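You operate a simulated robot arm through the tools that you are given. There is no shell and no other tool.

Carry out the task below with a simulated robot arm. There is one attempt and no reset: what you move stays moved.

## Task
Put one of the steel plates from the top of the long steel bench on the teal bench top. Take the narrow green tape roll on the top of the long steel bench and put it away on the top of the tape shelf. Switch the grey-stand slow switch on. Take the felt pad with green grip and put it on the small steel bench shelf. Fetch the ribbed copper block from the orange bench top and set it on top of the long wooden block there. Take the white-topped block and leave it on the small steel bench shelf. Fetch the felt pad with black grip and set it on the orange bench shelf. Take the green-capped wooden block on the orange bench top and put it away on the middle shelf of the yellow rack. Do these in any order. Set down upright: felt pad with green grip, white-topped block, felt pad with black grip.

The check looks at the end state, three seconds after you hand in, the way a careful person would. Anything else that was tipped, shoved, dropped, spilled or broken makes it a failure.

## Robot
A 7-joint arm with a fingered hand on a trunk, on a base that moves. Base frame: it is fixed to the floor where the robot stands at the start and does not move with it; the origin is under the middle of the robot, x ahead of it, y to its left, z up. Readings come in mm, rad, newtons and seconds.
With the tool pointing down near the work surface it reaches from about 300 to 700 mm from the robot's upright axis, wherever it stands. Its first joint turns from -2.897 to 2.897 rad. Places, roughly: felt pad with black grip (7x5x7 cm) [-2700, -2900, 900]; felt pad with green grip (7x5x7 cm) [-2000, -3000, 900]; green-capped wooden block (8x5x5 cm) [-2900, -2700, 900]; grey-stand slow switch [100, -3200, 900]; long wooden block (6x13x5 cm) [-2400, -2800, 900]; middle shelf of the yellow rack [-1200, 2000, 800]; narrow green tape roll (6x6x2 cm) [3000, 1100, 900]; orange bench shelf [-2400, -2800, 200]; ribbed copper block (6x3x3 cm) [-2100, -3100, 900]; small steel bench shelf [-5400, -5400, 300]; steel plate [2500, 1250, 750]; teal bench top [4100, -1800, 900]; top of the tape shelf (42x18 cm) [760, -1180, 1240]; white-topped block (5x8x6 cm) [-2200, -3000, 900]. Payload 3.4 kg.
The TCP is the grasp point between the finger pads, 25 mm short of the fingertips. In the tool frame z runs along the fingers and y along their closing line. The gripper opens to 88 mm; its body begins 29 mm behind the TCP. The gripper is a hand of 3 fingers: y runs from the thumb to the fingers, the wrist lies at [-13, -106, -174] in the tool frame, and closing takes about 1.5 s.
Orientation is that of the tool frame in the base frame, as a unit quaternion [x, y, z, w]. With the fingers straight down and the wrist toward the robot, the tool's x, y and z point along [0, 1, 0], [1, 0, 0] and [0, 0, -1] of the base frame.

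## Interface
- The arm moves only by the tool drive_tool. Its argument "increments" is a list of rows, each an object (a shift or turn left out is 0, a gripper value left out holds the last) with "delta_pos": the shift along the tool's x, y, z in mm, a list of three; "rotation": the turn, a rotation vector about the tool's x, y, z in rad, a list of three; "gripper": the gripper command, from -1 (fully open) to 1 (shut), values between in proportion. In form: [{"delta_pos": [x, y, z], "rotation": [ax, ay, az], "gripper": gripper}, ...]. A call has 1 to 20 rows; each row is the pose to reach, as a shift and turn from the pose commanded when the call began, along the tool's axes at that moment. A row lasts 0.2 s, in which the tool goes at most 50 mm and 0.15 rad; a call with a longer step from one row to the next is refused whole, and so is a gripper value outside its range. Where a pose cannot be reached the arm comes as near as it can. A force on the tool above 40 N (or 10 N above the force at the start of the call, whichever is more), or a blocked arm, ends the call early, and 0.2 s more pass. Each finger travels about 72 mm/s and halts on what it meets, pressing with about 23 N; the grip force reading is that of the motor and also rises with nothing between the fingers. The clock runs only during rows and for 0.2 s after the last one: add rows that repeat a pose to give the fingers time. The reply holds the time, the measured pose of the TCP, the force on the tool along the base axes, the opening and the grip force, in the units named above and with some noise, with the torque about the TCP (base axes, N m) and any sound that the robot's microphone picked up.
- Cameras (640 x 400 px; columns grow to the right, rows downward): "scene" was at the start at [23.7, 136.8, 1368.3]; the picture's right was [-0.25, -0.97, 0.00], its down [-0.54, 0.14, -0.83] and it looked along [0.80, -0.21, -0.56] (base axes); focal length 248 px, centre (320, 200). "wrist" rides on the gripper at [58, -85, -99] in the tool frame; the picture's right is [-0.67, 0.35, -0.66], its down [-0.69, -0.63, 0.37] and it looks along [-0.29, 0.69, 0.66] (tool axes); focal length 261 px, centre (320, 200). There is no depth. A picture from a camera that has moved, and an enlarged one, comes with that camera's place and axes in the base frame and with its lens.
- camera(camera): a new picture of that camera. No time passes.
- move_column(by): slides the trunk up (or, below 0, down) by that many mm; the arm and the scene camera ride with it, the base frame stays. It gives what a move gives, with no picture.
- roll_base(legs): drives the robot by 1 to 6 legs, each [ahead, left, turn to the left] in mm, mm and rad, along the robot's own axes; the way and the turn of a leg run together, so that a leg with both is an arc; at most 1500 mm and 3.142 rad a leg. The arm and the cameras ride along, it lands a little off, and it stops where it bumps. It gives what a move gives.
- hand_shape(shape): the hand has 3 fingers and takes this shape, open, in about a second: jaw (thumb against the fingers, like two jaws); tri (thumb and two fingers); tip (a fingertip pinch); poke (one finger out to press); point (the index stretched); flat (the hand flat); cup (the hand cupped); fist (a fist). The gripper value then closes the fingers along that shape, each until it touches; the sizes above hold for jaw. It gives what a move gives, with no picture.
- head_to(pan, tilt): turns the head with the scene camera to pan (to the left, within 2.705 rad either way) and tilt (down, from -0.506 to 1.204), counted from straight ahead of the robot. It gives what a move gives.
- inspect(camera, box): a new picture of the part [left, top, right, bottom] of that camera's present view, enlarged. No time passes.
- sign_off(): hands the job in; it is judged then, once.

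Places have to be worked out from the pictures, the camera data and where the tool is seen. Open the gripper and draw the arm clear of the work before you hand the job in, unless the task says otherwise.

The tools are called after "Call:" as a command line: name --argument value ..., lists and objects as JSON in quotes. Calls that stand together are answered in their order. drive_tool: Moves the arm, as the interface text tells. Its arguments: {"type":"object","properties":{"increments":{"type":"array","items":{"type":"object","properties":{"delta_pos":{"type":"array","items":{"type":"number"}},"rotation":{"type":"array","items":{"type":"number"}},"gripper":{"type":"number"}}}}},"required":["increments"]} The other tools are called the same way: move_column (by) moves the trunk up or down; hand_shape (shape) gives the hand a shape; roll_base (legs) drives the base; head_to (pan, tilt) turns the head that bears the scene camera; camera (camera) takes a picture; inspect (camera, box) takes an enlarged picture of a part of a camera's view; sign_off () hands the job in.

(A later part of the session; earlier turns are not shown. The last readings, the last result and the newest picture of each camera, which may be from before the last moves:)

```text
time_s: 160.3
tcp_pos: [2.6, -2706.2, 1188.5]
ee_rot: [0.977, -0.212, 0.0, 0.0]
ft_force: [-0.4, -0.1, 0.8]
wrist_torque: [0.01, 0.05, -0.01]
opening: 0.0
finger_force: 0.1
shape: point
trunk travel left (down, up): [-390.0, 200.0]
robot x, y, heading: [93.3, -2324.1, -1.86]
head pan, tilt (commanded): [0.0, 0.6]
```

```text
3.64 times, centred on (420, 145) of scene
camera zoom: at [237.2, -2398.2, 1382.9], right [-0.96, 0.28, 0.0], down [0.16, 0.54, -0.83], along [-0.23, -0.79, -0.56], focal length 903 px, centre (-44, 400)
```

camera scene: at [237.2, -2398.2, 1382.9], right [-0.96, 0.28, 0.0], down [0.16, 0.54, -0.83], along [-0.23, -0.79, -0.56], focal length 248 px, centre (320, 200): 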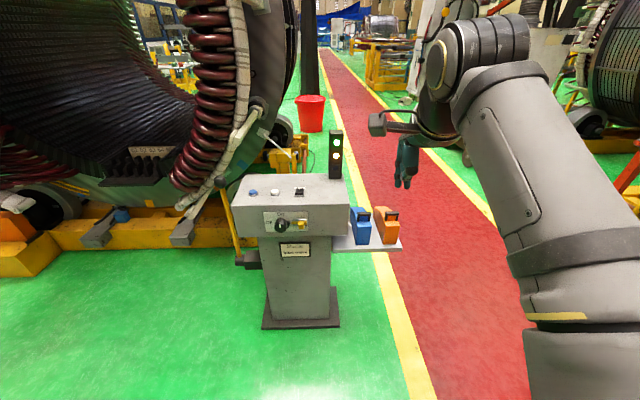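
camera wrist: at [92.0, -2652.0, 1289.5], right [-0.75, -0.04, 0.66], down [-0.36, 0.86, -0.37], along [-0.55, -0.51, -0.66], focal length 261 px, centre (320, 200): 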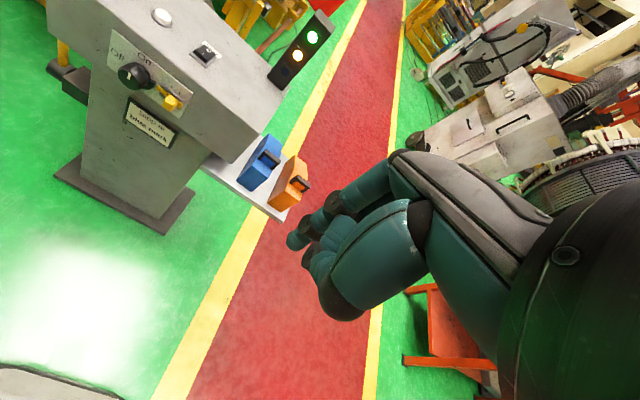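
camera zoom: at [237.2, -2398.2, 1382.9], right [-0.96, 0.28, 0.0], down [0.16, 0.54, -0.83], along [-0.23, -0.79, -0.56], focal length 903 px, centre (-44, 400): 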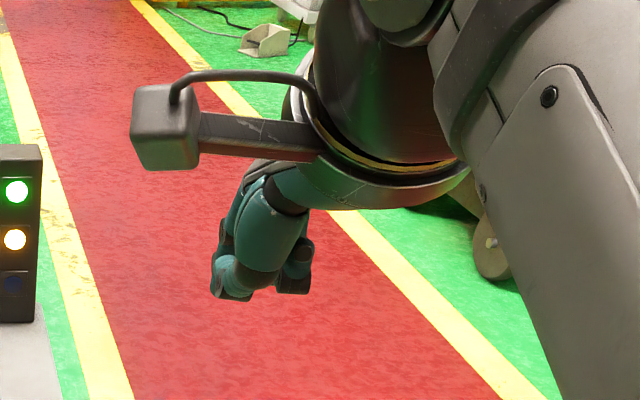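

The gripper value reverted the hand to closed jaw; the plain "poke" shape gives an extended finger whose tip sits on the tool axis about 25 mm past the TCP. I restore poke and drive up to the stand (rocker's I-side at about [87, −3189, 870]).

Call:
hand_shape --shape "poke"

Call:
roll_base --legs '[[300, 210, 0]]'

Call:
camera --camera "wrist"

Call:
camera --camera "scene"

```text
time_s: 161.2
tcp_pos: [3.1, -2705.5, 1188.5]
ee_rot: [0.977, -0.212, 0.001, 0.0]
ft_force: [0.4, -0.2, -0.1]
wrist_torque: [0.01, 0.05, -0.01]
opening: 0.1
finger_force: 0.1
shape: poke
trunk travel left (down, up): [-390.0, 200.0]
robot x, y, heading: [96.2, -2331.1, -1.86]
head pan, tilt (commanded): [0.0, 0.6]
```

```text
time_s: 163.6
tcp_pos: [116.0, -3048.4, 1189.6]
ee_rot: [0.976, -0.216, 0.001, 0.0]
ft_force: [0.4, -0.1, 0.4]
wrist_torque: [0.01, 0.03, -0.01]
opening: 0.2
finger_force: 0.1
shape: poke
trunk travel left (down, up): [-390.0, 200.0]
robot x, y, heading: [210.3, -2670.1, -1.868]
head pan, tilt (commanded): [0.0, 0.6]
```

```text
taken
camera wrist: at [205.2, -2995.2, 1289.5], right [-0.75, -0.03, 0.66], down [-0.36, 0.86, -0.37], along [-0.55, -0.51, -0.66], focal length 261 px, centre (320, 200)
```

wrist: 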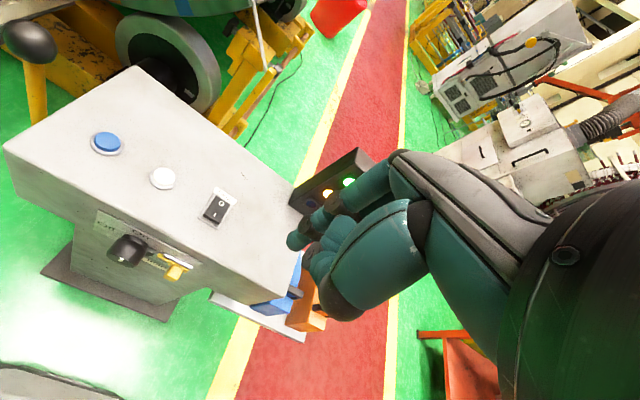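

```text
taken
camera scene: at [351.9, -2742.3, 1382.9], right [-0.96, 0.29, 0.0], down [0.16, 0.54, -0.83], along [-0.24, -0.79, -0.56], focal length 248 px, centre (320, 200)
```

scene: 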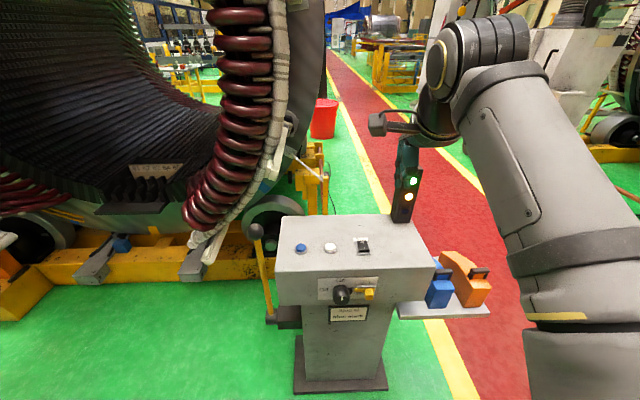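

Call:
inspect --camera "wrist" --box '[160, 160, 280, 260]'

Call:
inspect --camera "scene" --box '[320, 215, 400, 265]'

```text
4.00 times, centred on (220, 210) of wrist
camera zoom: at [205.2, -2995.2, 1289.5], right [-0.75, -0.03, 0.66], down [-0.36, 0.86, -0.37], along [-0.55, -0.51, -0.66], focal length 1043 px, centre (720, 160)
```

zoom: 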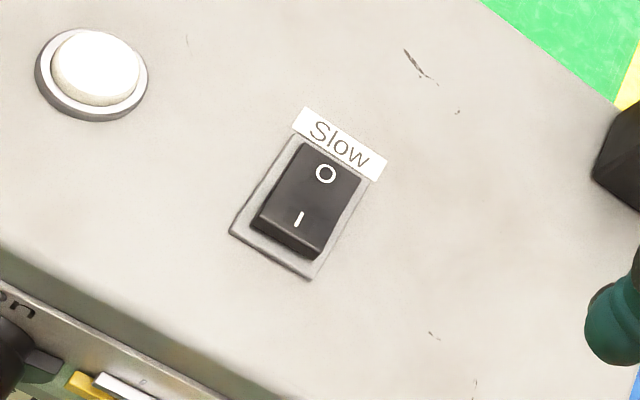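

```text
8.00 times, centred on (360, 240) of scene
camera zoom: at [351.9, -2742.3, 1382.9], right [-0.96, 0.29, 0.0], down [0.16, 0.54, -0.83], along [-0.24, -0.79, -0.56], focal length 1987 px, centre (0, -120)
```

zoom: 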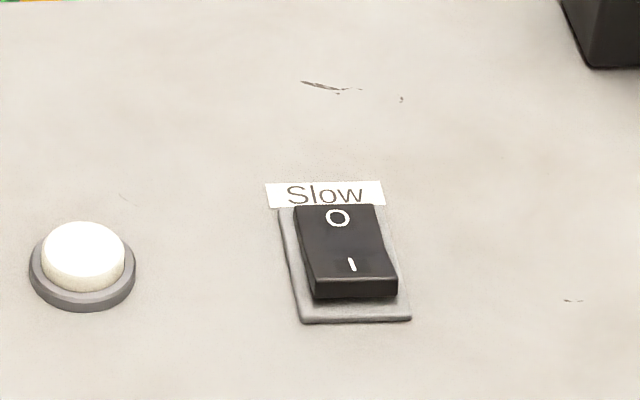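

The rocker's I mark is at [85, −3190, 870] in both cameras, near side raised (off). I move the poke finger over the near half and down to a hover.

Call:
drive_tool --increments '[{"delta_pos": [8, 35, 20]}, {"delta_pos": [16, 70, 45]}, {"delta_pos": [24, 105, 75]}, {"delta_pos": [32, 138, 105]}, {"delta_pos": [32, 138, 150]}, {"delta_pos": [32, 138, 195]}, {"delta_pos": [32, 138, 235]}, {"delta_pos": [32, 138, 260]}, {"delta_pos": [32, 138, 260]}]'

Call:
camera --camera "wrist"

Call:
inspect --camera "scene" --box '[310, 190, 430, 265]'

```text
time_s: 165.6
tcp_pos: [87.1, -3186.8, 930.7]
ee_rot: [0.976, -0.216, 0.0, 0.0]
ft_force: [0.7, 0.5, 0.0]
wrist_torque: [0.0, 0.0, -0.01]
opening: 0.1
finger_force: 0.0
shape: poke
trunk travel left (down, up): [-390.0, 200.0]
robot x, y, heading: [211.4, -2672.1, -1.868]
head pan, tilt (commanded): [0.0, 0.6]
```

```text
taken
camera wrist: at [176.2, -3133.5, 1031.1], right [-0.75, -0.03, 0.66], down [-0.36, 0.86, -0.37], along [-0.55, -0.51, -0.66], focal length 261 px, centre (320, 200)
```

wrist: 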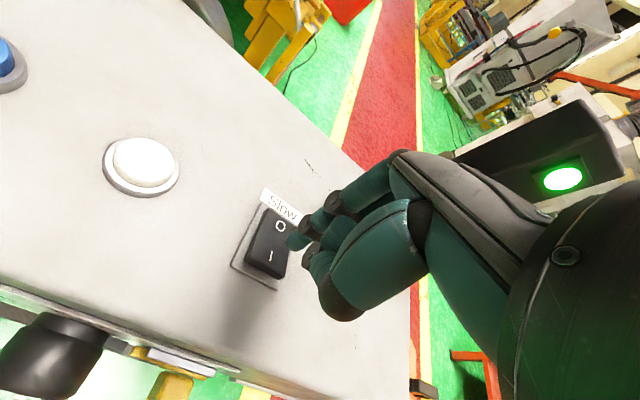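

```text
5.33 times, centred on (370, 228) of scene
camera zoom: at [351.9, -2742.3, 1382.9], right [-0.96, 0.29, 0.0], down [0.16, 0.54, -0.83], along [-0.24, -0.79, -0.56], focal length 1324 px, centre (53, 53)
```

zoom: 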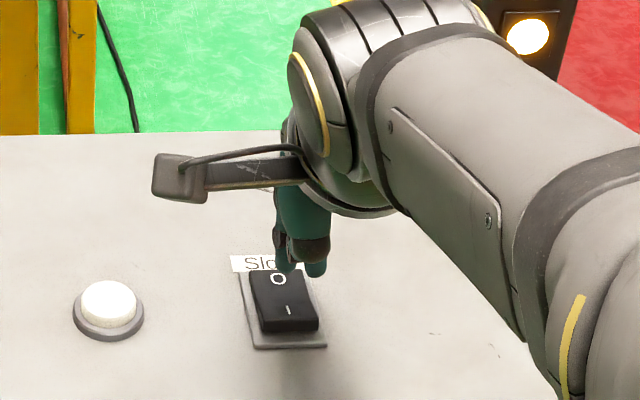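

The finger is right over the I side. I press down in small steps.

Call:
drive_tool --increments '[{"delta_pos": [0, 4, 15]}, {"delta_pos": [0, 4, 25]}, {"delta_pos": [0, 4, 31]}, {"delta_pos": [0, 4, 34]}, {"delta_pos": [0, 4, 37]}, {"delta_pos": [0, 4, 40]}, {"delta_pos": [0, 4, 40]}]'

Call:
inspect --camera "wrist" --box '[200, 140, 400, 290]'

Call:
inspect --camera "scene" --box '[310, 190, 430, 265]'

```text
time_s: 167.1
tcp_pos: [84.7, -3191.3, 896.4]
ee_rot: [0.977, -0.215, 0.001, 0.009]
ft_force: [1.0, 2.3, 15.3]
wrist_torque: [0.06, -0.04, 0.03]
opening: 0.1
finger_force: 0.1
shape: poke
trunk travel left (down, up): [-390.0, 200.0]
robot x, y, heading: [211.6, -2670.7, -1.865]
head pan, tilt (commanded): [0.0, 0.6]
stopped in row 7: the force on the tool passed its limit at 42 N (the readings are from after the stop); the commanded pose is now the measured one
```

```text
2.67 times, centred on (300, 215) of wrist
camera zoom: at [174.1, -3136.6, 996.0], right [-0.75, -0.02, 0.66], down [-0.36, 0.85, -0.38], along [-0.55, -0.52, -0.65], focal length 695 px, centre (373, 160)
```

zoom: 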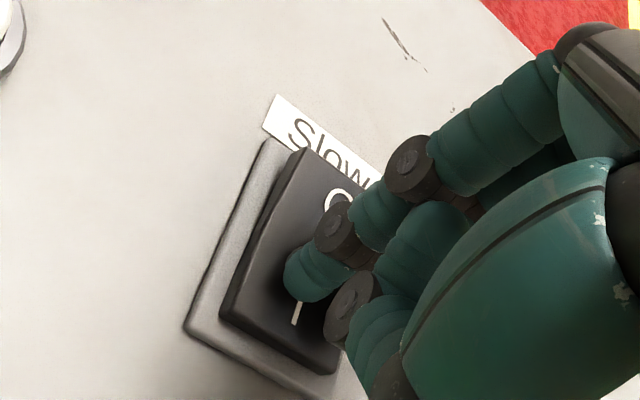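

```text
5.33 times, centred on (370, 228) of scene
camera zoom: at [352.4, -2740.4, 1382.7], right [-0.96, 0.29, 0.0], down [0.16, 0.54, -0.83], along [-0.24, -0.79, -0.56], focal length 1324 px, centre (53, 53)
```

zoom: 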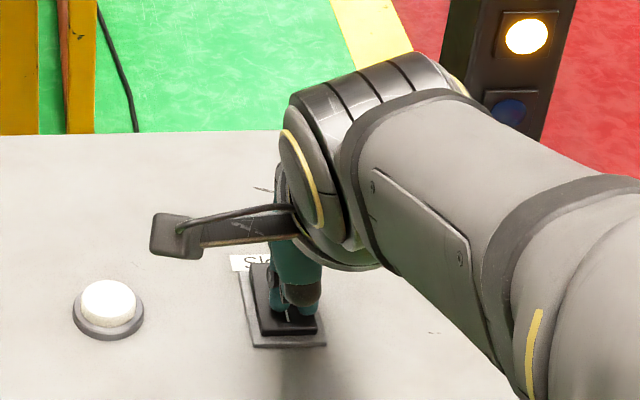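

The force limit was reached with the tip between I and O. I lift to see whether the rocker tipped.

Call:
drive_tool --increments '[{"delta_pos": [0, 0, -15]}, {"delta_pos": [0, 0, -35]}, {"delta_pos": [0, -40, -50]}, {"delta_pos": [0, -80, -60]}, {"delta_pos": [0, -80, -60]}]'

Call:
inspect --camera "scene" --box '[320, 215, 400, 265]'

Call:
inspect --camera "wrist" --box '[180, 100, 300, 200]'

```text
time_s: 168.3
tcp_pos: [117.1, -3116.4, 953.0]
ee_rot: [0.976, -0.215, 0.001, 0.007]
ft_force: [-0.3, 0.5, 0.2]
wrist_torque: [-0.01, 0.01, -0.01]
opening: 0.2
finger_force: 0.1
shape: poke
trunk travel left (down, up): [-390.0, 200.0]
robot x, y, heading: [207.5, -2665.6, -1.865]
head pan, tilt (commanded): [0.0, 0.6]
```

```text
8.00 times, centred on (360, 240) of scene
camera zoom: at [351.9, -2742.0, 1382.9], right [-0.96, 0.29, 0.0], down [0.16, 0.54, -0.83], along [-0.24, -0.79, -0.56], focal length 1987 px, centre (0, -120)
```

zoom: 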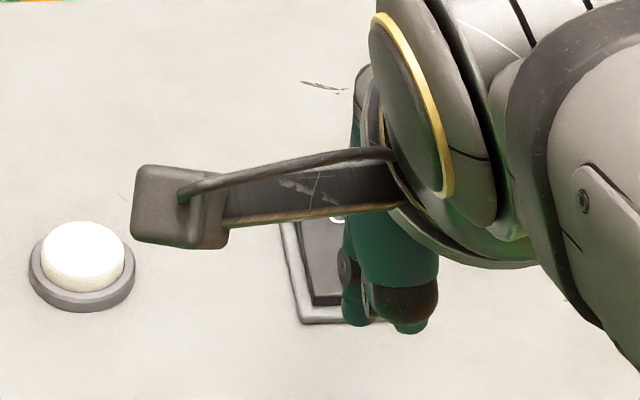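

```text
4.00 times, centred on (240, 150) of wrist
camera zoom: at [207.3, -3063.1, 1053.0], right [-0.75, -0.03, 0.66], down [-0.36, 0.85, -0.38], along [-0.55, -0.52, -0.65], focal length 1043 px, centre (640, 400)
```

zoom: 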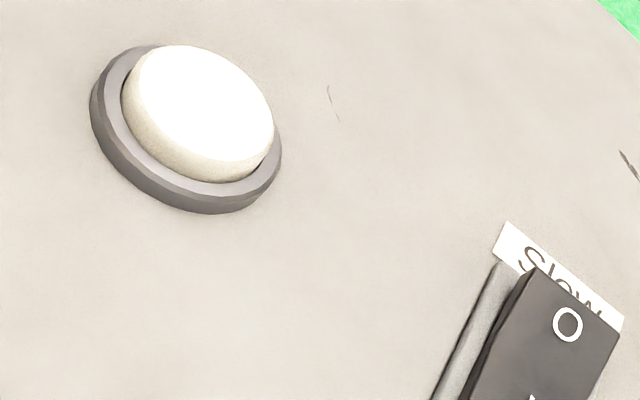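

It looks as if the O side is now raised. I pull the hand further up and back to view the whole rocker.

Call:
drive_tool --increments '[{"delta_pos": [0, -40, -30]}, {"delta_pos": [0, -60, -70]}, {"delta_pos": [0, -80, -110]}, {"delta_pos": [0, -100, -150]}, {"delta_pos": [0, -100, -190]}, {"delta_pos": [0, -100, -190]}]'

Call:
inspect --camera "scene" --box '[320, 215, 400, 265]'

Call:
inspect --camera "wrist" --box '[160, 140, 320, 260]'

```text
time_s: 169.7
tcp_pos: [161.8, -3022.5, 1141.2]
ee_rot: [0.976, -0.216, 0.0, 0.007]
ft_force: [-0.6, 0.3, 0.0]
wrist_torque: [0.03, -0.01, 0.0]
opening: 0.0
finger_force: 0.1
shape: poke
trunk travel left (down, up): [-390.0, 200.0]
robot x, y, heading: [210.1, -2670.9, -1.867]
head pan, tilt (commanded): [0.0, 0.6]
```

```text
8.00 times, centred on (360, 240) of scene
camera zoom: at [351.8, -2742.4, 1382.9], right [-0.96, 0.29, 0.0], down [0.16, 0.54, -0.83], along [-0.24, -0.79, -0.56], focal length 1987 px, centre (0, -120)
```

zoom: 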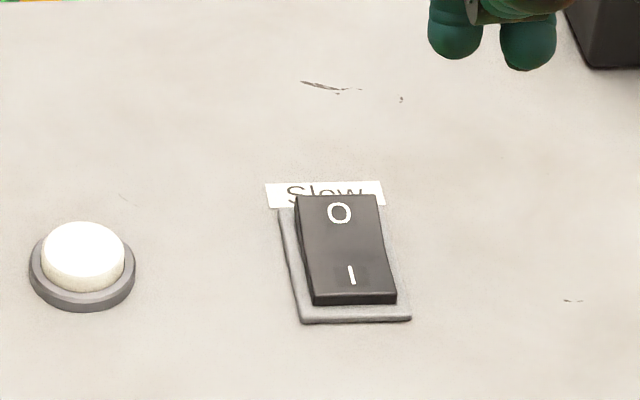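

```text
3.33 times, centred on (240, 200) of wrist
camera zoom: at [251.0, -2969.9, 1242.9], right [-0.75, -0.03, 0.66], down [-0.36, 0.85, -0.38], along [-0.55, -0.52, -0.65], focal length 869 px, centre (587, 200)
```

zoom: 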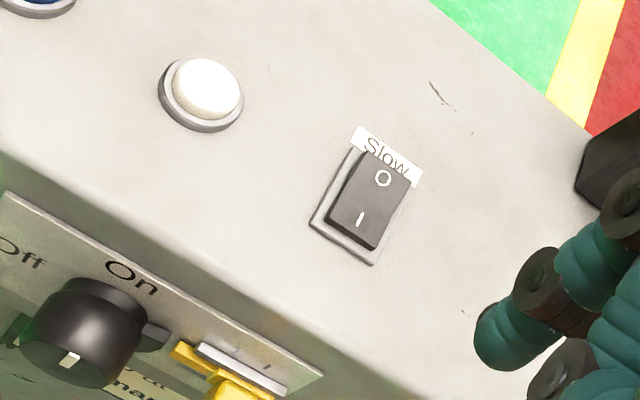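

The Slow rocker is now on (I side down, O side raised). Next is the orange bench to the west; I reset the hand to jaw and look that way.

Call:
hand_shape --shape "jaw"

Call:
head_to --pan -1.3 --tilt 0.35

Call:
camera --camera "scene"

Call:
inspect --camera "scene" --box '[200, 110, 440, 260]'

```text
time_s: 170.6
tcp_pos: [160.4, -3023.6, 1142.6]
ee_rot: [0.977, -0.215, 0.0, 0.006]
ft_force: [0.4, 0.0, 0.2]
wrist_torque: [0.03, 0.04, 0.01]
opening: 87.9
finger_force: 0.1
shape: jaw
trunk travel left (down, up): [-390.0, 200.0]
robot x, y, heading: [209.5, -2673.3, -1.868]
head pan, tilt (commanded): [0.0, 0.6]
```

```text
time_s: 172.0
tcp_pos: [161.1, -3023.7, 1143.6]
ee_rot: [0.976, -0.216, 0.0, 0.007]
ft_force: [0.3, -0.2, 0.4]
wrist_torque: [0.01, -0.02, 0.02]
opening: 88.0
finger_force: 0.1
shape: jaw
trunk travel left (down, up): [-390.0, 200.0]
robot x, y, heading: [209.3, -2668.3, -1.865]
head pan, tilt (commanded): [-1.3, 0.351]
```

```text
taken
camera scene: at [284.4, -2655.5, 1405.7], right [0.02, 1.0, 0.0], down [0.34, -0.01, -0.94], along [-0.94, 0.02, -0.34], focal length 248 px, centre (320, 200)
```

scene: 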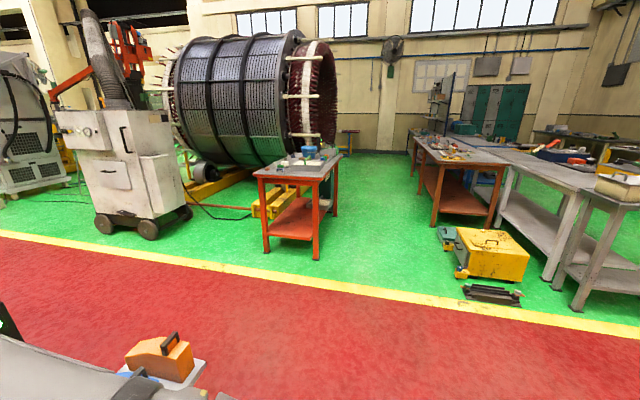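

```text
2.67 times, centred on (320, 185) of scene
camera zoom: at [284.4, -2655.5, 1405.7], right [0.02, 1.0, 0.0], down [0.34, -0.01, -0.94], along [-0.94, 0.02, -0.34], focal length 662 px, centre (320, 240)
```

zoom: 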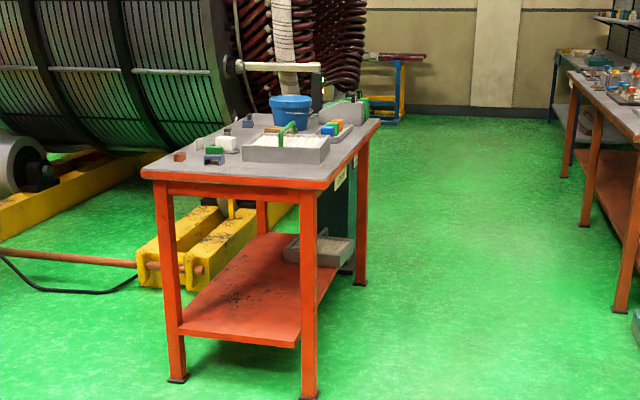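

The orange bench is in view, its short end facing me and long axis pointing west-northwest. I back off, turn west and drive across the lane for a better look.

Call:
roll_base --legs '[[-150, 0, 0], [0, 0, -1.27], [1000, 0, 0]]'

Call:
head_to --pan 0.1 --tilt 0.4

Call:
camera --camera "scene"

Call:
inspect --camera "scene" --box '[180, 100, 420, 250]'

```text
time_s: 181.3
tcp_pos: [-1088.3, -2532.4, 1142.8]
ee_rot: [-0.637, 0.771, 0.003, -0.006]
ft_force: [0.5, 0.6, 0.6]
wrist_torque: [-0.02, 0.01, -0.01]
opening: 87.8
finger_force: 0.1
shape: jaw
trunk travel left (down, up): [-390.0, 200.0]
robot x, y, heading: [-734.0, -2491.6, 3.089]
head pan, tilt (commanded): [-1.3, 0.351]
```

```text
time_s: 182.9
tcp_pos: [-1088.0, -2532.7, 1142.4]
ee_rot: [-0.637, 0.771, 0.004, -0.005]
ft_force: [0.3, -0.5, -0.2]
wrist_torque: [0.03, 0.01, 0.01]
opening: 88.2
finger_force: 0.0
shape: jaw
trunk travel left (down, up): [-390.0, 200.0]
robot x, y, heading: [-734.3, -2495.2, 3.093]
head pan, tilt (commanded): [0.099, 0.4]
```

```text
taken
camera scene: at [-775.4, -2658.7, 1401.2], right [-0.05, 1.0, 0.0], down [0.39, 0.02, -0.92], along [-0.92, -0.04, -0.39], focal length 248 px, centre (320, 200)
```

scene: 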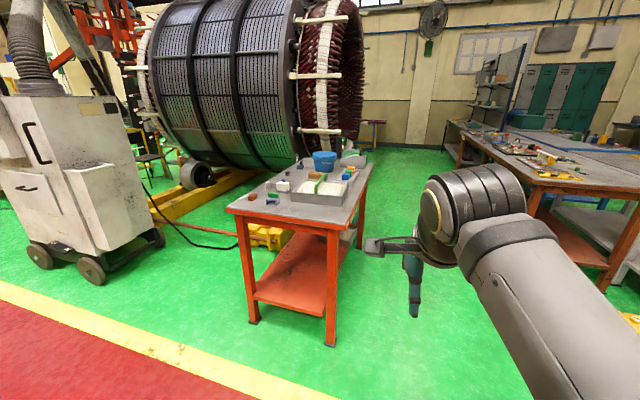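

```text
2.67 times, centred on (300, 175) of scene
camera zoom: at [-775.4, -2658.7, 1401.2], right [-0.05, 1.0, 0.0], down [0.39, 0.02, -0.92], along [-0.92, -0.04, -0.39], focal length 662 px, centre (373, 267)
```

zoom: 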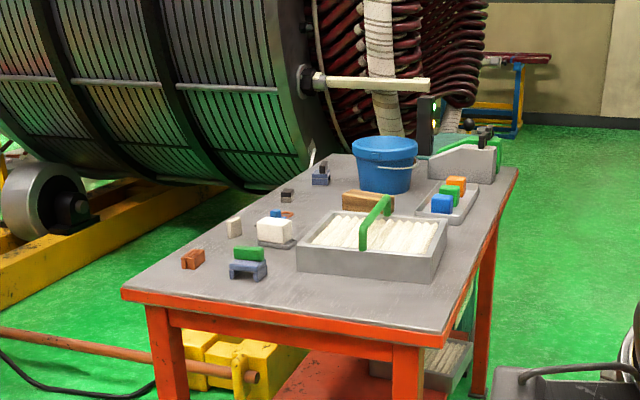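

I can see the copper block, both felt pads, white pieces, and the long wooden block; most lie toward the bench's south edge. I drive around to the free floor south-east of the bench for a closer look.

Call:
roll_base --legs '[[600, 1100, 0], [0, 0, -0.4]]'

Call:
head_to --pan 0.0 --tilt 0.5

Call:
camera --camera "scene"

Call:
inspect --camera "scene" --box '[160, 110, 400, 260]'

```text
time_s: 190.5
tcp_pos: [-1721.9, -3492.1, 1142.1]
ee_rot: [-0.484, 0.875, 0.005, -0.004]
ft_force: [-0.3, 0.6, -0.1]
wrist_torque: [-0.01, 0.0, -0.01]
opening: 87.9
finger_force: 0.1
shape: jaw
trunk travel left (down, up): [-390.0, 200.0]
robot x, y, heading: [-1377.6, -3585.5, 2.722]
head pan, tilt (commanded): [0.099, 0.4]
```

```text
time_s: 191.1
tcp_pos: [-1722.1, -3493.3, 1142.8]
ee_rot: [-0.483, 0.876, 0.004, -0.004]
ft_force: [0.8, 0.5, 0.0]
wrist_torque: [0.01, -0.01, 0.01]
opening: 87.9
finger_force: 0.0
shape: jaw
trunk travel left (down, up): [-390.0, 200.0]
robot x, y, heading: [-1380.2, -3584.7, 2.719]
head pan, tilt (commanded): [0.0, 0.499]
```

```text
taken
camera scene: at [-1472.2, -3716.9, 1392.1], right [0.41, 0.91, 0.0], down [0.44, -0.2, -0.88], along [-0.8, 0.36, -0.48], focal length 248 px, centre (320, 200)
```

scene: 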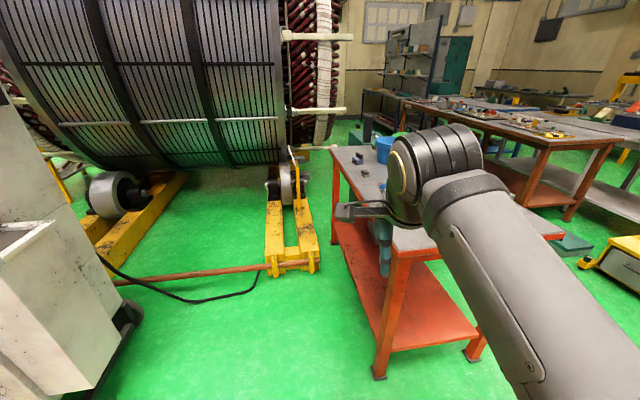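

```text
2.67 times, centred on (280, 185) of scene
camera zoom: at [-1472.2, -3716.9, 1392.1], right [0.41, 0.91, 0.0], down [0.44, -0.2, -0.88], along [-0.8, 0.36, -0.48], focal length 662 px, centre (427, 240)
```

zoom: 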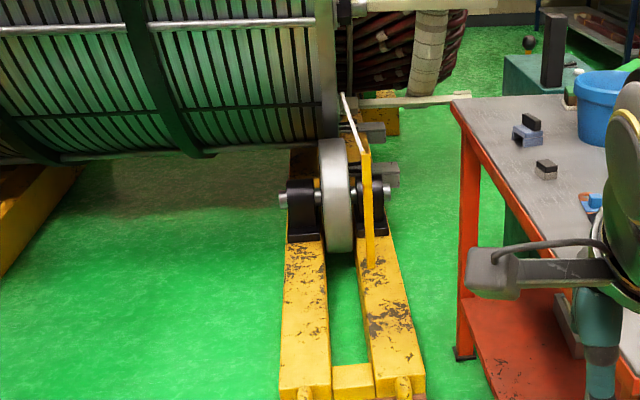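

The yellow roller base lies near the bench's south-west corner, but the south side east of x≈−2650 is free. I look down at my own platform to know how close I can get.

Call:
head_to --pan 0.0 --tilt 1.2

Call:
camera --camera "scene"

Call:
head_to --pan 1.5 --tilt 1.2

Call:
camera --camera "scene"

Call:
head_to --pan -1.5 --tilt 1.2

Call:
camera --camera "scene"

```text
time_s: 192.2
tcp_pos: [-1721.1, -3493.0, 1143.6]
ee_rot: [-0.484, 0.875, 0.005, -0.005]
ft_force: [-0.1, 1.0, 0.8]
wrist_torque: [0.01, -0.03, -0.01]
opening: 88.1
finger_force: 0.1
shape: jaw
trunk travel left (down, up): [-390.0, 200.0]
robot x, y, heading: [-1376.3, -3587.5, 2.718]
head pan, tilt (commanded): [0.0, 1.201]
```

```text
taken
camera scene: at [-1440.2, -3731.1, 1338.4], right [0.41, 0.91, 0.0], down [0.85, -0.38, -0.36], along [-0.33, 0.15, -0.93], focal length 248 px, centre (320, 200)
```

scene: 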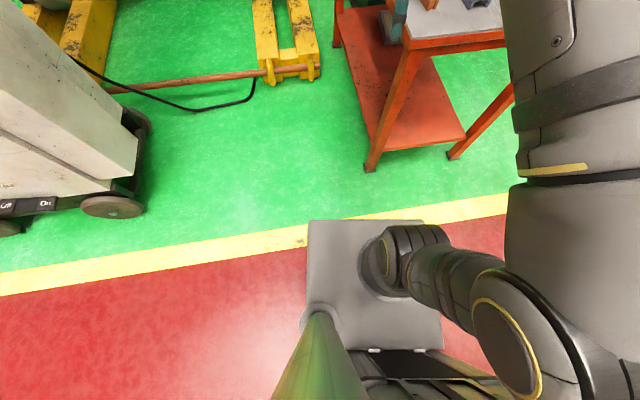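

```text
time_s: 193.8
tcp_pos: [-1721.6, -3491.7, 1142.3]
ee_rot: [-0.484, 0.875, 0.005, -0.005]
ft_force: [-0.4, 0.1, -0.3]
wrist_torque: [-0.02, -0.03, -0.01]
opening: 87.7
finger_force: 0.2
shape: jaw
trunk travel left (down, up): [-390.0, 200.0]
robot x, y, heading: [-1372.5, -3587.6, 2.722]
head pan, tilt (commanded): [1.499, 1.201]
```

```text
taken
camera scene: at [-1415.6, -3803.3, 1338.3], right [-0.88, 0.47, 0.0], down [0.44, 0.82, -0.36], along [-0.17, -0.32, -0.93], focal length 248 px, centre (320, 200)
```

scene: 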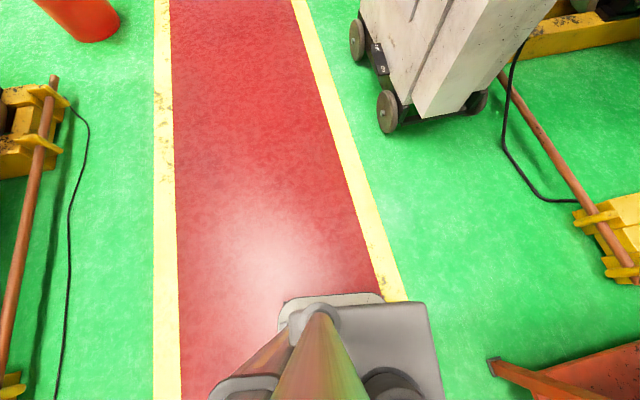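

```text
time_s: 196.4
tcp_pos: [-1721.5, -3491.5, 1142.7]
ee_rot: [-0.483, 0.876, 0.005, -0.004]
ft_force: [-0.2, -1.0, -0.1]
wrist_torque: [-0.01, -0.01, -0.04]
opening: 88.0
finger_force: 0.1
shape: jaw
trunk travel left (down, up): [-390.0, 200.0]
robot x, y, heading: [-1382.3, -3586.7, 2.722]
head pan, tilt (commanded): [-1.499, 1.201]
```

```text
taken
camera scene: at [-1370.0, -3701.5, 1338.3], right [0.94, -0.34, 0.0], down [-0.32, -0.88, -0.36], along [0.12, 0.34, -0.93], focal length 248 px, centre (320, 200)
```

scene: 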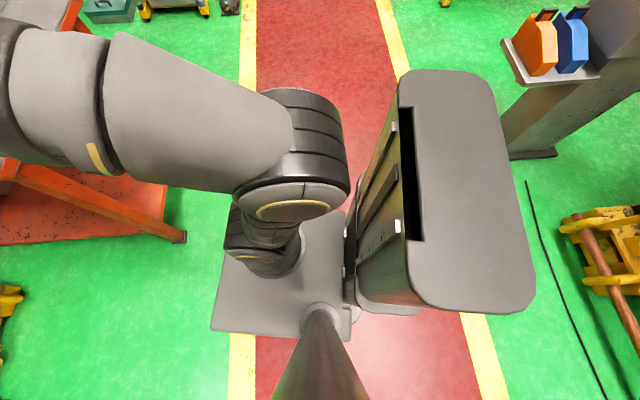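

My platform reaches only about 250 mm ahead of its centre, so from a spot south of the bench near [−2350, −3390] almost everything is in reach. I turn to face the bench and slide over there, staying a bit back first.

Call:
roll_base --legs '[[0, 0, -1.43], [-150, 985, 0]]'

Call:
head_to --pan -0.2 --tilt 0.6

Call:
camera --camera "scene"

Call:
head_to --pan 0.6 --tilt 0.7

Call:
camera --camera "scene"

```text
time_s: 205.1
tcp_pos: [-2329.5, -3114.4, 1142.6]
ee_rot: [0.196, 0.981, 0.006, 0.0]
ft_force: [0.1, 0.0, -0.2]
wrist_torque: [-0.01, 0.0, 0.02]
opening: 87.9
finger_force: 0.1
shape: jaw
trunk travel left (down, up): [-390.0, 200.0]
robot x, y, heading: [-2363.0, -3473.0, 1.31]
head pan, tilt (commanded): [-1.499, 1.201]
```

```text
time_s: 206.5
tcp_pos: [-2330.6, -3114.2, 1142.5]
ee_rot: [0.196, 0.981, 0.006, -0.001]
ft_force: [0.2, 0.6, -0.4]
wrist_torque: [-0.02, 0.02, -0.02]
opening: 88.3
finger_force: 0.0
shape: jaw
trunk travel left (down, up): [-390.0, 200.0]
robot x, y, heading: [-2364.3, -3470.6, 1.313]
head pan, tilt (commanded): [-0.201, 0.6]
```

```text
taken
camera scene: at [-2497.2, -3407.4, 1382.9], right [0.9, -0.44, 0.0], down [-0.25, -0.51, -0.82], along [0.36, 0.74, -0.57], focal length 248 px, centre (320, 200)
```

scene: 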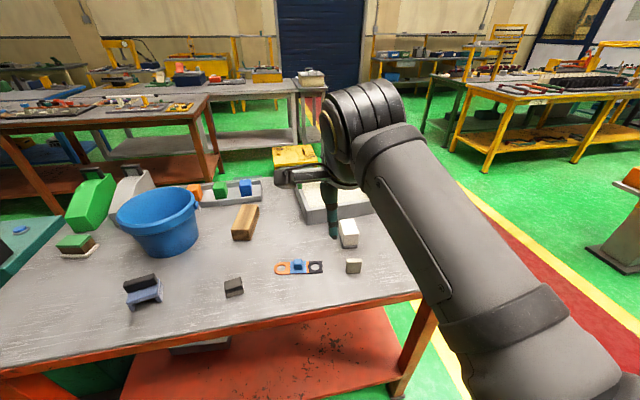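

```text
time_s: 207.7
tcp_pos: [-2330.8, -3115.6, 1143.0]
ee_rot: [0.197, 0.98, 0.007, 0.0]
ft_force: [-0.3, 0.2, -0.5]
wrist_torque: [0.03, 0.0, -0.02]
opening: 87.9
finger_force: 0.0
shape: jaw
trunk travel left (down, up): [-390.0, 200.0]
robot x, y, heading: [-2367.0, -3469.3, 1.312]
head pan, tilt (commanded): [0.6, 0.7]
```

```text
taken
camera scene: at [-2564.9, -3406.7, 1374.3], right [0.94, 0.34, 0.0], down [0.22, -0.61, -0.77], along [-0.26, 0.72, -0.64], focal length 248 px, centre (320, 200)
```

scene: 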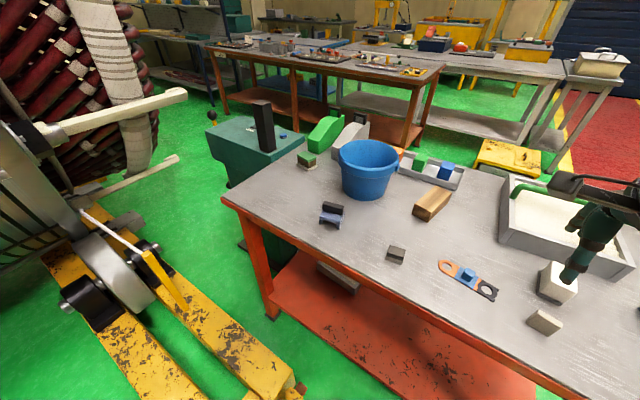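

Now all the pieces are visible. I enlarge both views to identify each piece.

Call:
inspect --camera "scene" --box '[280, 130, 480, 255]'

Call:
inspect --camera "scene" --box '[440, 220, 640, 345]'

Call:
head_to --pan -0.6 --tilt 0.7

Call:
camera --camera "scene"

Call:
camera --camera "wrist"

```text
3.20 times, centred on (380, 192) of scene
camera zoom: at [-2564.9, -3406.7, 1374.3], right [0.94, 0.34, 0.0], down [0.22, -0.61, -0.77], along [-0.26, 0.72, -0.64], focal length 795 px, centre (128, 224)
```

zoom: 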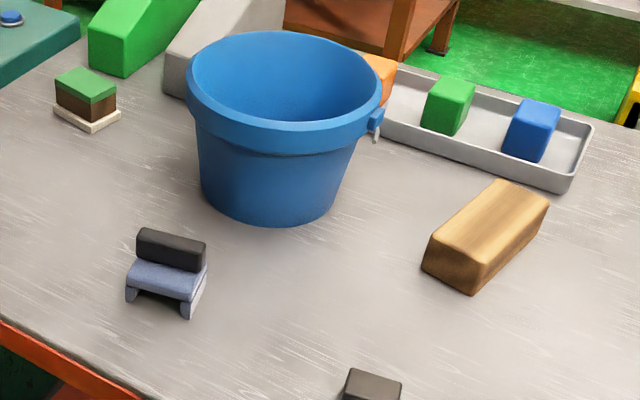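

```text
3.20 times, centred on (540, 282) of scene
camera zoom: at [-2564.9, -3406.7, 1374.3], right [0.94, 0.34, 0.0], down [0.22, -0.61, -0.77], along [-0.26, 0.72, -0.64], focal length 795 px, centre (-384, -64)
```

zoom: 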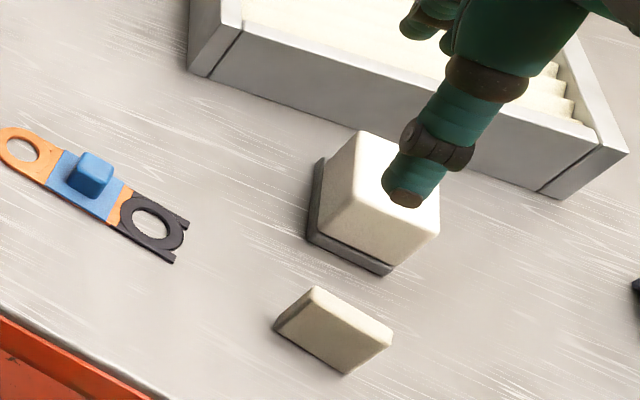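

```text
time_s: 209.1
tcp_pos: [-2329.8, -3114.1, 1141.5]
ee_rot: [0.197, 0.98, 0.007, -0.001]
ft_force: [-0.2, -0.7, 0.4]
wrist_torque: [0.01, -0.02, -0.02]
opening: 88.0
finger_force: 0.0
shape: jaw
trunk travel left (down, up): [-390.0, 200.0]
robot x, y, heading: [-2366.3, -3470.0, 1.315]
head pan, tilt (commanded): [-0.6, 0.7]
```

```text
taken
camera scene: at [-2472.1, -3431.0, 1374.3], right [0.66, -0.75, 0.0], down [-0.49, -0.42, -0.77], along [0.58, 0.5, -0.64], focal length 248 px, centre (320, 200)
```

scene: 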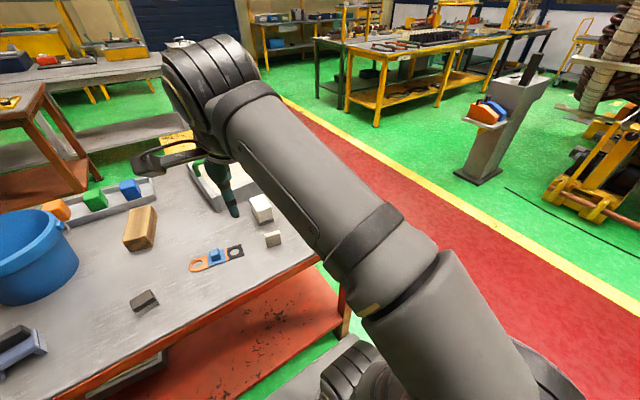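

```text
taken
camera wrist: at [-2415.8, -3172.0, 1242.6], right [0.75, 0.05, 0.66], down [0.39, -0.84, -0.38], along [0.53, 0.54, -0.65], focal length 261 px, centre (320, 200)
```

wrist: 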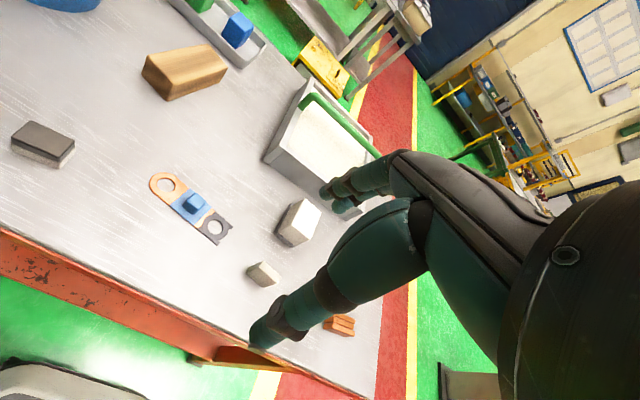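

The white-topped block (white on a grey base) checks out at about [−2168, −2989] corner with bench top z≈860. I zoom the wrist view for the copper block.

Call:
inspect --camera "wrist" --box '[220, 180, 400, 380]'

Call:
inspect --camera "wrist" --box '[100, 20, 260, 140]'

```text
2.00 times, centred on (310, 280) of wrist
camera zoom: at [-2415.8, -3172.0, 1242.6], right [0.75, 0.05, 0.66], down [0.39, -0.84, -0.38], along [0.53, 0.54, -0.65], focal length 521 px, centre (340, 40)
```

zoom: 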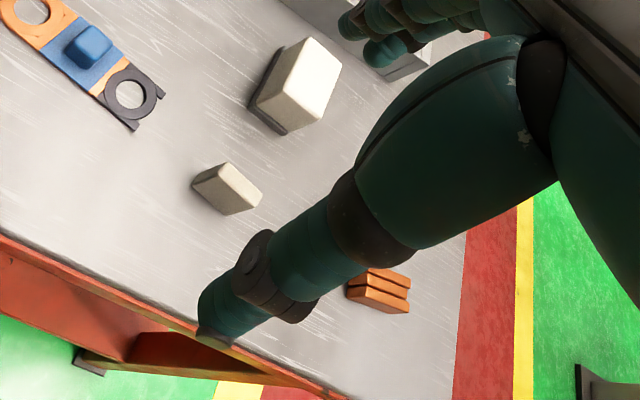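

```text
3.33 times, centred on (180, 80) of wrist
camera zoom: at [-2415.8, -3172.0, 1242.6], right [0.75, 0.05, 0.66], down [0.39, -0.84, -0.38], along [0.53, 0.54, -0.65], focal length 869 px, centre (787, 600)
```

zoom: 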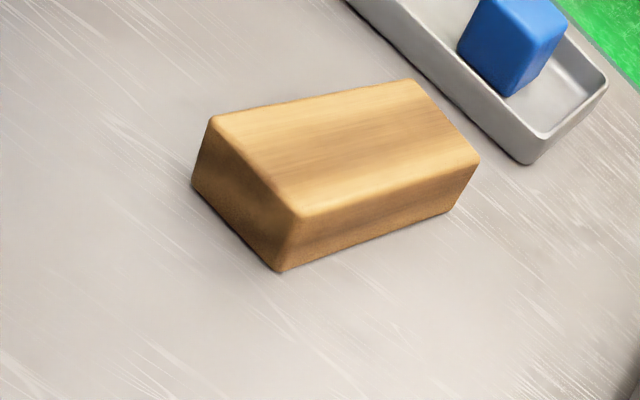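

Copper block is near [−2048, −3111]; the long wooden block's centre is [−2434, −2756] with its long axis at ≈62°. I edge 60 mm closer to the bench and hover the hand above the copper block.

Call:
roll_base --legs '[[60, 0, 0]]'

Call:
drive_tool --increments '[{"delta_pos": [-45, 9, 0], "gripper": -1}, {"delta_pos": [-90, 18, 0]}, {"delta_pos": [-135, 27, 10]}, {"delta_pos": [-180, 36, 30]}, {"delta_pos": [-220, 44, 60]}, {"delta_pos": [-250, 50, 95]}, {"delta_pos": [-267, 53, 130]}, {"delta_pos": [-267, 53, 130]}]'

Call:
camera --camera "wrist"

Call:
camera --camera "scene"

```text
time_s: 210.0
tcp_pos: [-2314.9, -3055.5, 1142.4]
ee_rot: [0.197, 0.98, 0.006, -0.001]
ft_force: [0.0, 0.9, 0.2]
wrist_torque: [0.0, 0.0, 0.01]
opening: 88.0
finger_force: 0.0
shape: jaw
trunk travel left (down, up): [-390.0, 200.0]
robot x, y, heading: [-2352.9, -3411.4, 1.315]
head pan, tilt (commanded): [-0.6, 0.7]
```

```text
refused: row 5 steps farther than a row can; nothing moved
```

```text
taken
camera wrist: at [-2400.4, -3112.5, 1242.5], right [0.75, 0.06, 0.66], down [0.39, -0.84, -0.38], along [0.53, 0.54, -0.65], focal length 261 px, centre (320, 200)
```

wrist: 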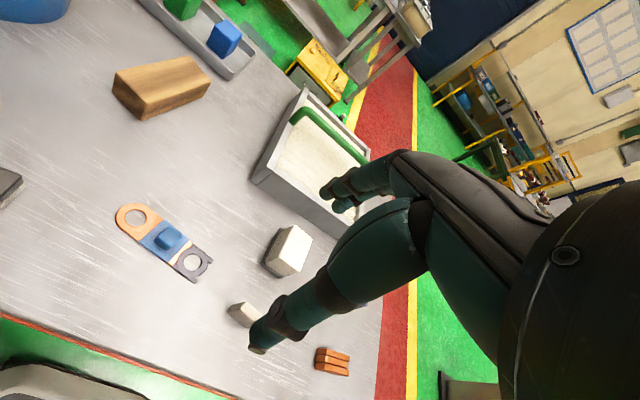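

```text
taken
camera scene: at [-2456.5, -3371.5, 1374.3], right [0.66, -0.76, 0.0], down [-0.49, -0.42, -0.76], along [0.58, 0.5, -0.64], focal length 248 px, centre (320, 200)
```

scene: 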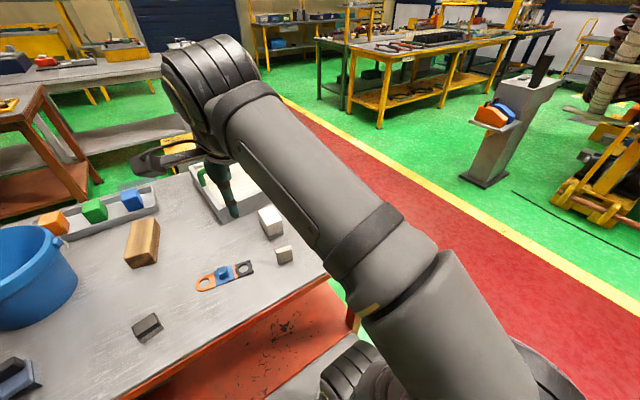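

The copper block is now fully visible in the wrist view; I zoom on it to get its place and direction before moving.

Call:
inspect --camera "wrist" --box '[280, 330, 380, 400]'

Call:
inspect --camera "wrist" --box '[90, 40, 230, 130]'

```text
5.71 times, centred on (330, 365) of wrist
camera zoom: at [-2400.4, -3112.5, 1242.5], right [0.75, 0.06, 0.66], down [0.39, -0.84, -0.38], along [0.53, 0.54, -0.65], focal length 1489 px, centre (263, -743)
```

zoom: 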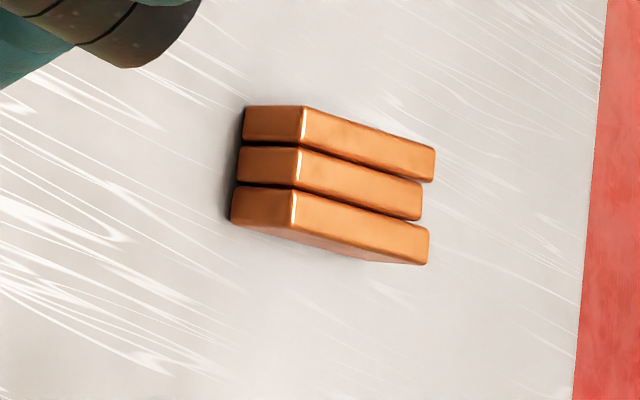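

```text
4.44 times, centred on (160, 85) of wrist
camera zoom: at [-2400.4, -3112.5, 1242.5], right [0.75, 0.06, 0.66], down [0.39, -0.84, -0.38], along [0.53, 0.54, -0.65], focal length 1158 px, centre (1031, 711)
```

zoom: 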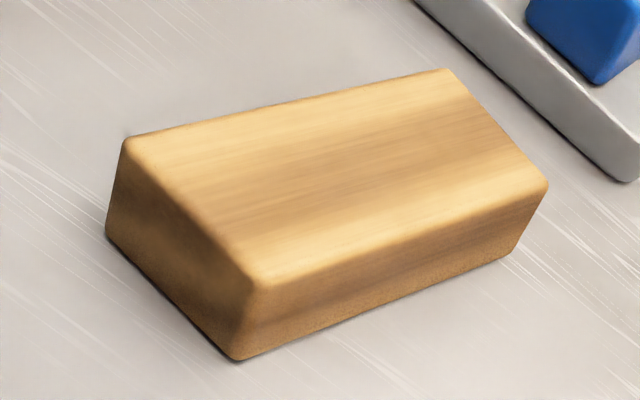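

The copper block is centred at [−2053, −3108], long axis about −7°. I move above it, turning the tool so it closes across the short side.

Call:
drive_tool --increments '[{"delta_pos": [-40, 8, 0], "rotation": [0.002, 0, -0.04], "gripper": -1}, {"delta_pos": [-80, 16, 0], "rotation": [0.004, 0, -0.08]}, {"delta_pos": [-120, 24, 10], "rotation": [0.006, 0, -0.12]}, {"delta_pos": [-160, 32, 25], "rotation": [0.008, 0, -0.16]}, {"delta_pos": [-195, 39, 45], "rotation": [0.01, 0, -0.2]}, {"delta_pos": [-230, 46, 70], "rotation": [0.012, 0, -0.24]}, {"delta_pos": [-255, 51, 100], "rotation": [0.013, 0, -0.27]}, {"delta_pos": [-262, 53, 140], "rotation": [0.013, 0, -0.27]}, {"delta_pos": [-262, 53, 140], "rotation": [0.013, 0, -0.27]}]'

Call:
camera --camera "wrist"

```text
time_s: 212.0
tcp_pos: [-2050.7, -3105.7, 1003.5]
ee_rot: [0.062, 0.998, 0.0, -0.001]
ft_force: [-0.1, -0.9, -0.6]
wrist_torque: [-0.01, 0.04, -0.01]
opening: 87.9
finger_force: 0.2
shape: jaw
trunk travel left (down, up): [-390.0, 200.0]
robot x, y, heading: [-2351.3, -3408.5, 1.317]
head pan, tilt (commanded): [-0.6, 0.7]
```

```text
taken
camera wrist: at [-2117.4, -3182.6, 1103.2], right [0.71, 0.26, 0.65], down [0.6, -0.71, -0.37], along [0.37, 0.65, -0.66], focal length 261 px, centre (320, 200)
```

wrist: 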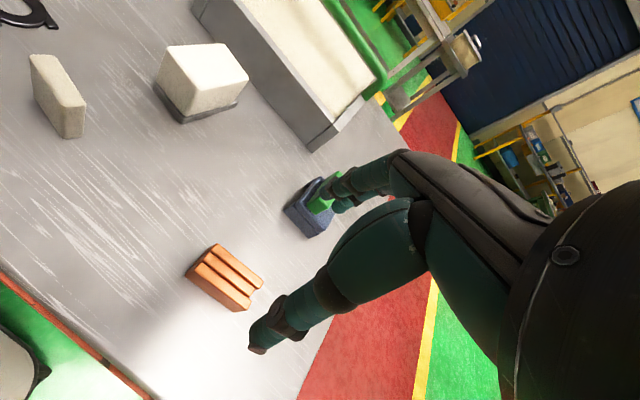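

I zoom the wrist view to refine the copper block position before descending with a partly closed hand (to stay clear of the green pad).

Call:
inspect --camera "wrist" --box '[160, 160, 360, 360]'

```text
2.00 times, centred on (260, 260) of wrist
camera zoom: at [-2117.4, -3182.6, 1103.2], right [0.71, 0.26, 0.65], down [0.6, -0.71, -0.37], along [0.37, 0.65, -0.66], focal length 521 px, centre (440, 80)
```

zoom: 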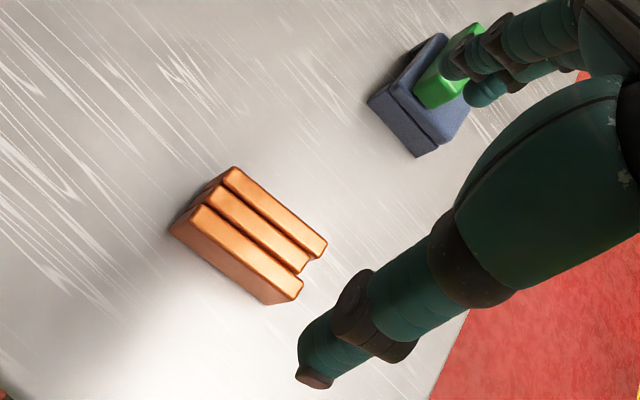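

Centred to within 2 mm. I narrow the opening, descend around the block and close.

Call:
drive_tool --increments '[{"delta_pos": [0, 1, 20], "gripper": -0.3}, {"delta_pos": [0, 1, 45], "gripper": -0.3}, {"delta_pos": [0, 1, 70], "gripper": -0.3}, {"delta_pos": [0, 1, 90], "gripper": -0.3}, {"delta_pos": [0, 1, 103], "gripper": -0.3}, {"delta_pos": [0, 1, 110], "gripper": -0.3}, {"delta_pos": [0, 1, 110], "gripper": -0.3}, {"delta_pos": [0, 1, 110], "gripper": 1}, {"delta_pos": [0, 1, 110], "gripper": 1}, {"delta_pos": [0, 1, 110], "gripper": 1}, {"delta_pos": [0, 1, 110], "gripper": 1}, {"delta_pos": [0, 1, 110], "gripper": 1}]'

Call:
camera --camera "wrist"

```text
time_s: 214.6
tcp_pos: [-2053.1, -3104.3, 893.1]
ee_rot: [0.063, 0.998, 0.001, -0.001]
ft_force: [-0.8, 0.0, -1.3]
wrist_torque: [0.0, -0.01, 0.0]
opening: 25.2
finger_force: 23.3
shape: jaw
trunk travel left (down, up): [-390.0, 200.0]
robot x, y, heading: [-2348.8, -3413.1, 1.311]
head pan, tilt (commanded): [-0.6, 0.7]
```

```text
taken
camera wrist: at [-2119.3, -3182.5, 994.3], right [0.71, 0.26, 0.65], down [0.6, -0.71, -0.37], along [0.37, 0.65, -0.66], focal length 261 px, centre (320, 200)
```

wrist: 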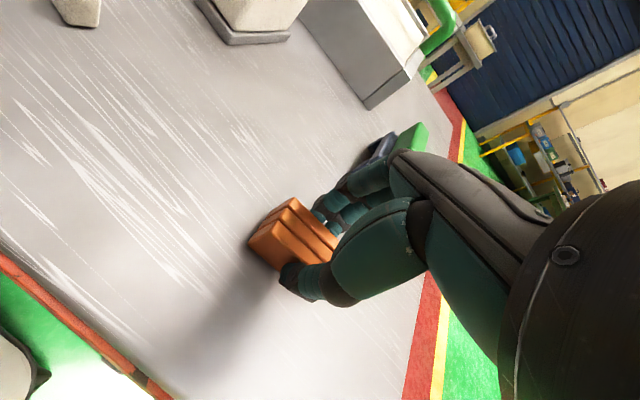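

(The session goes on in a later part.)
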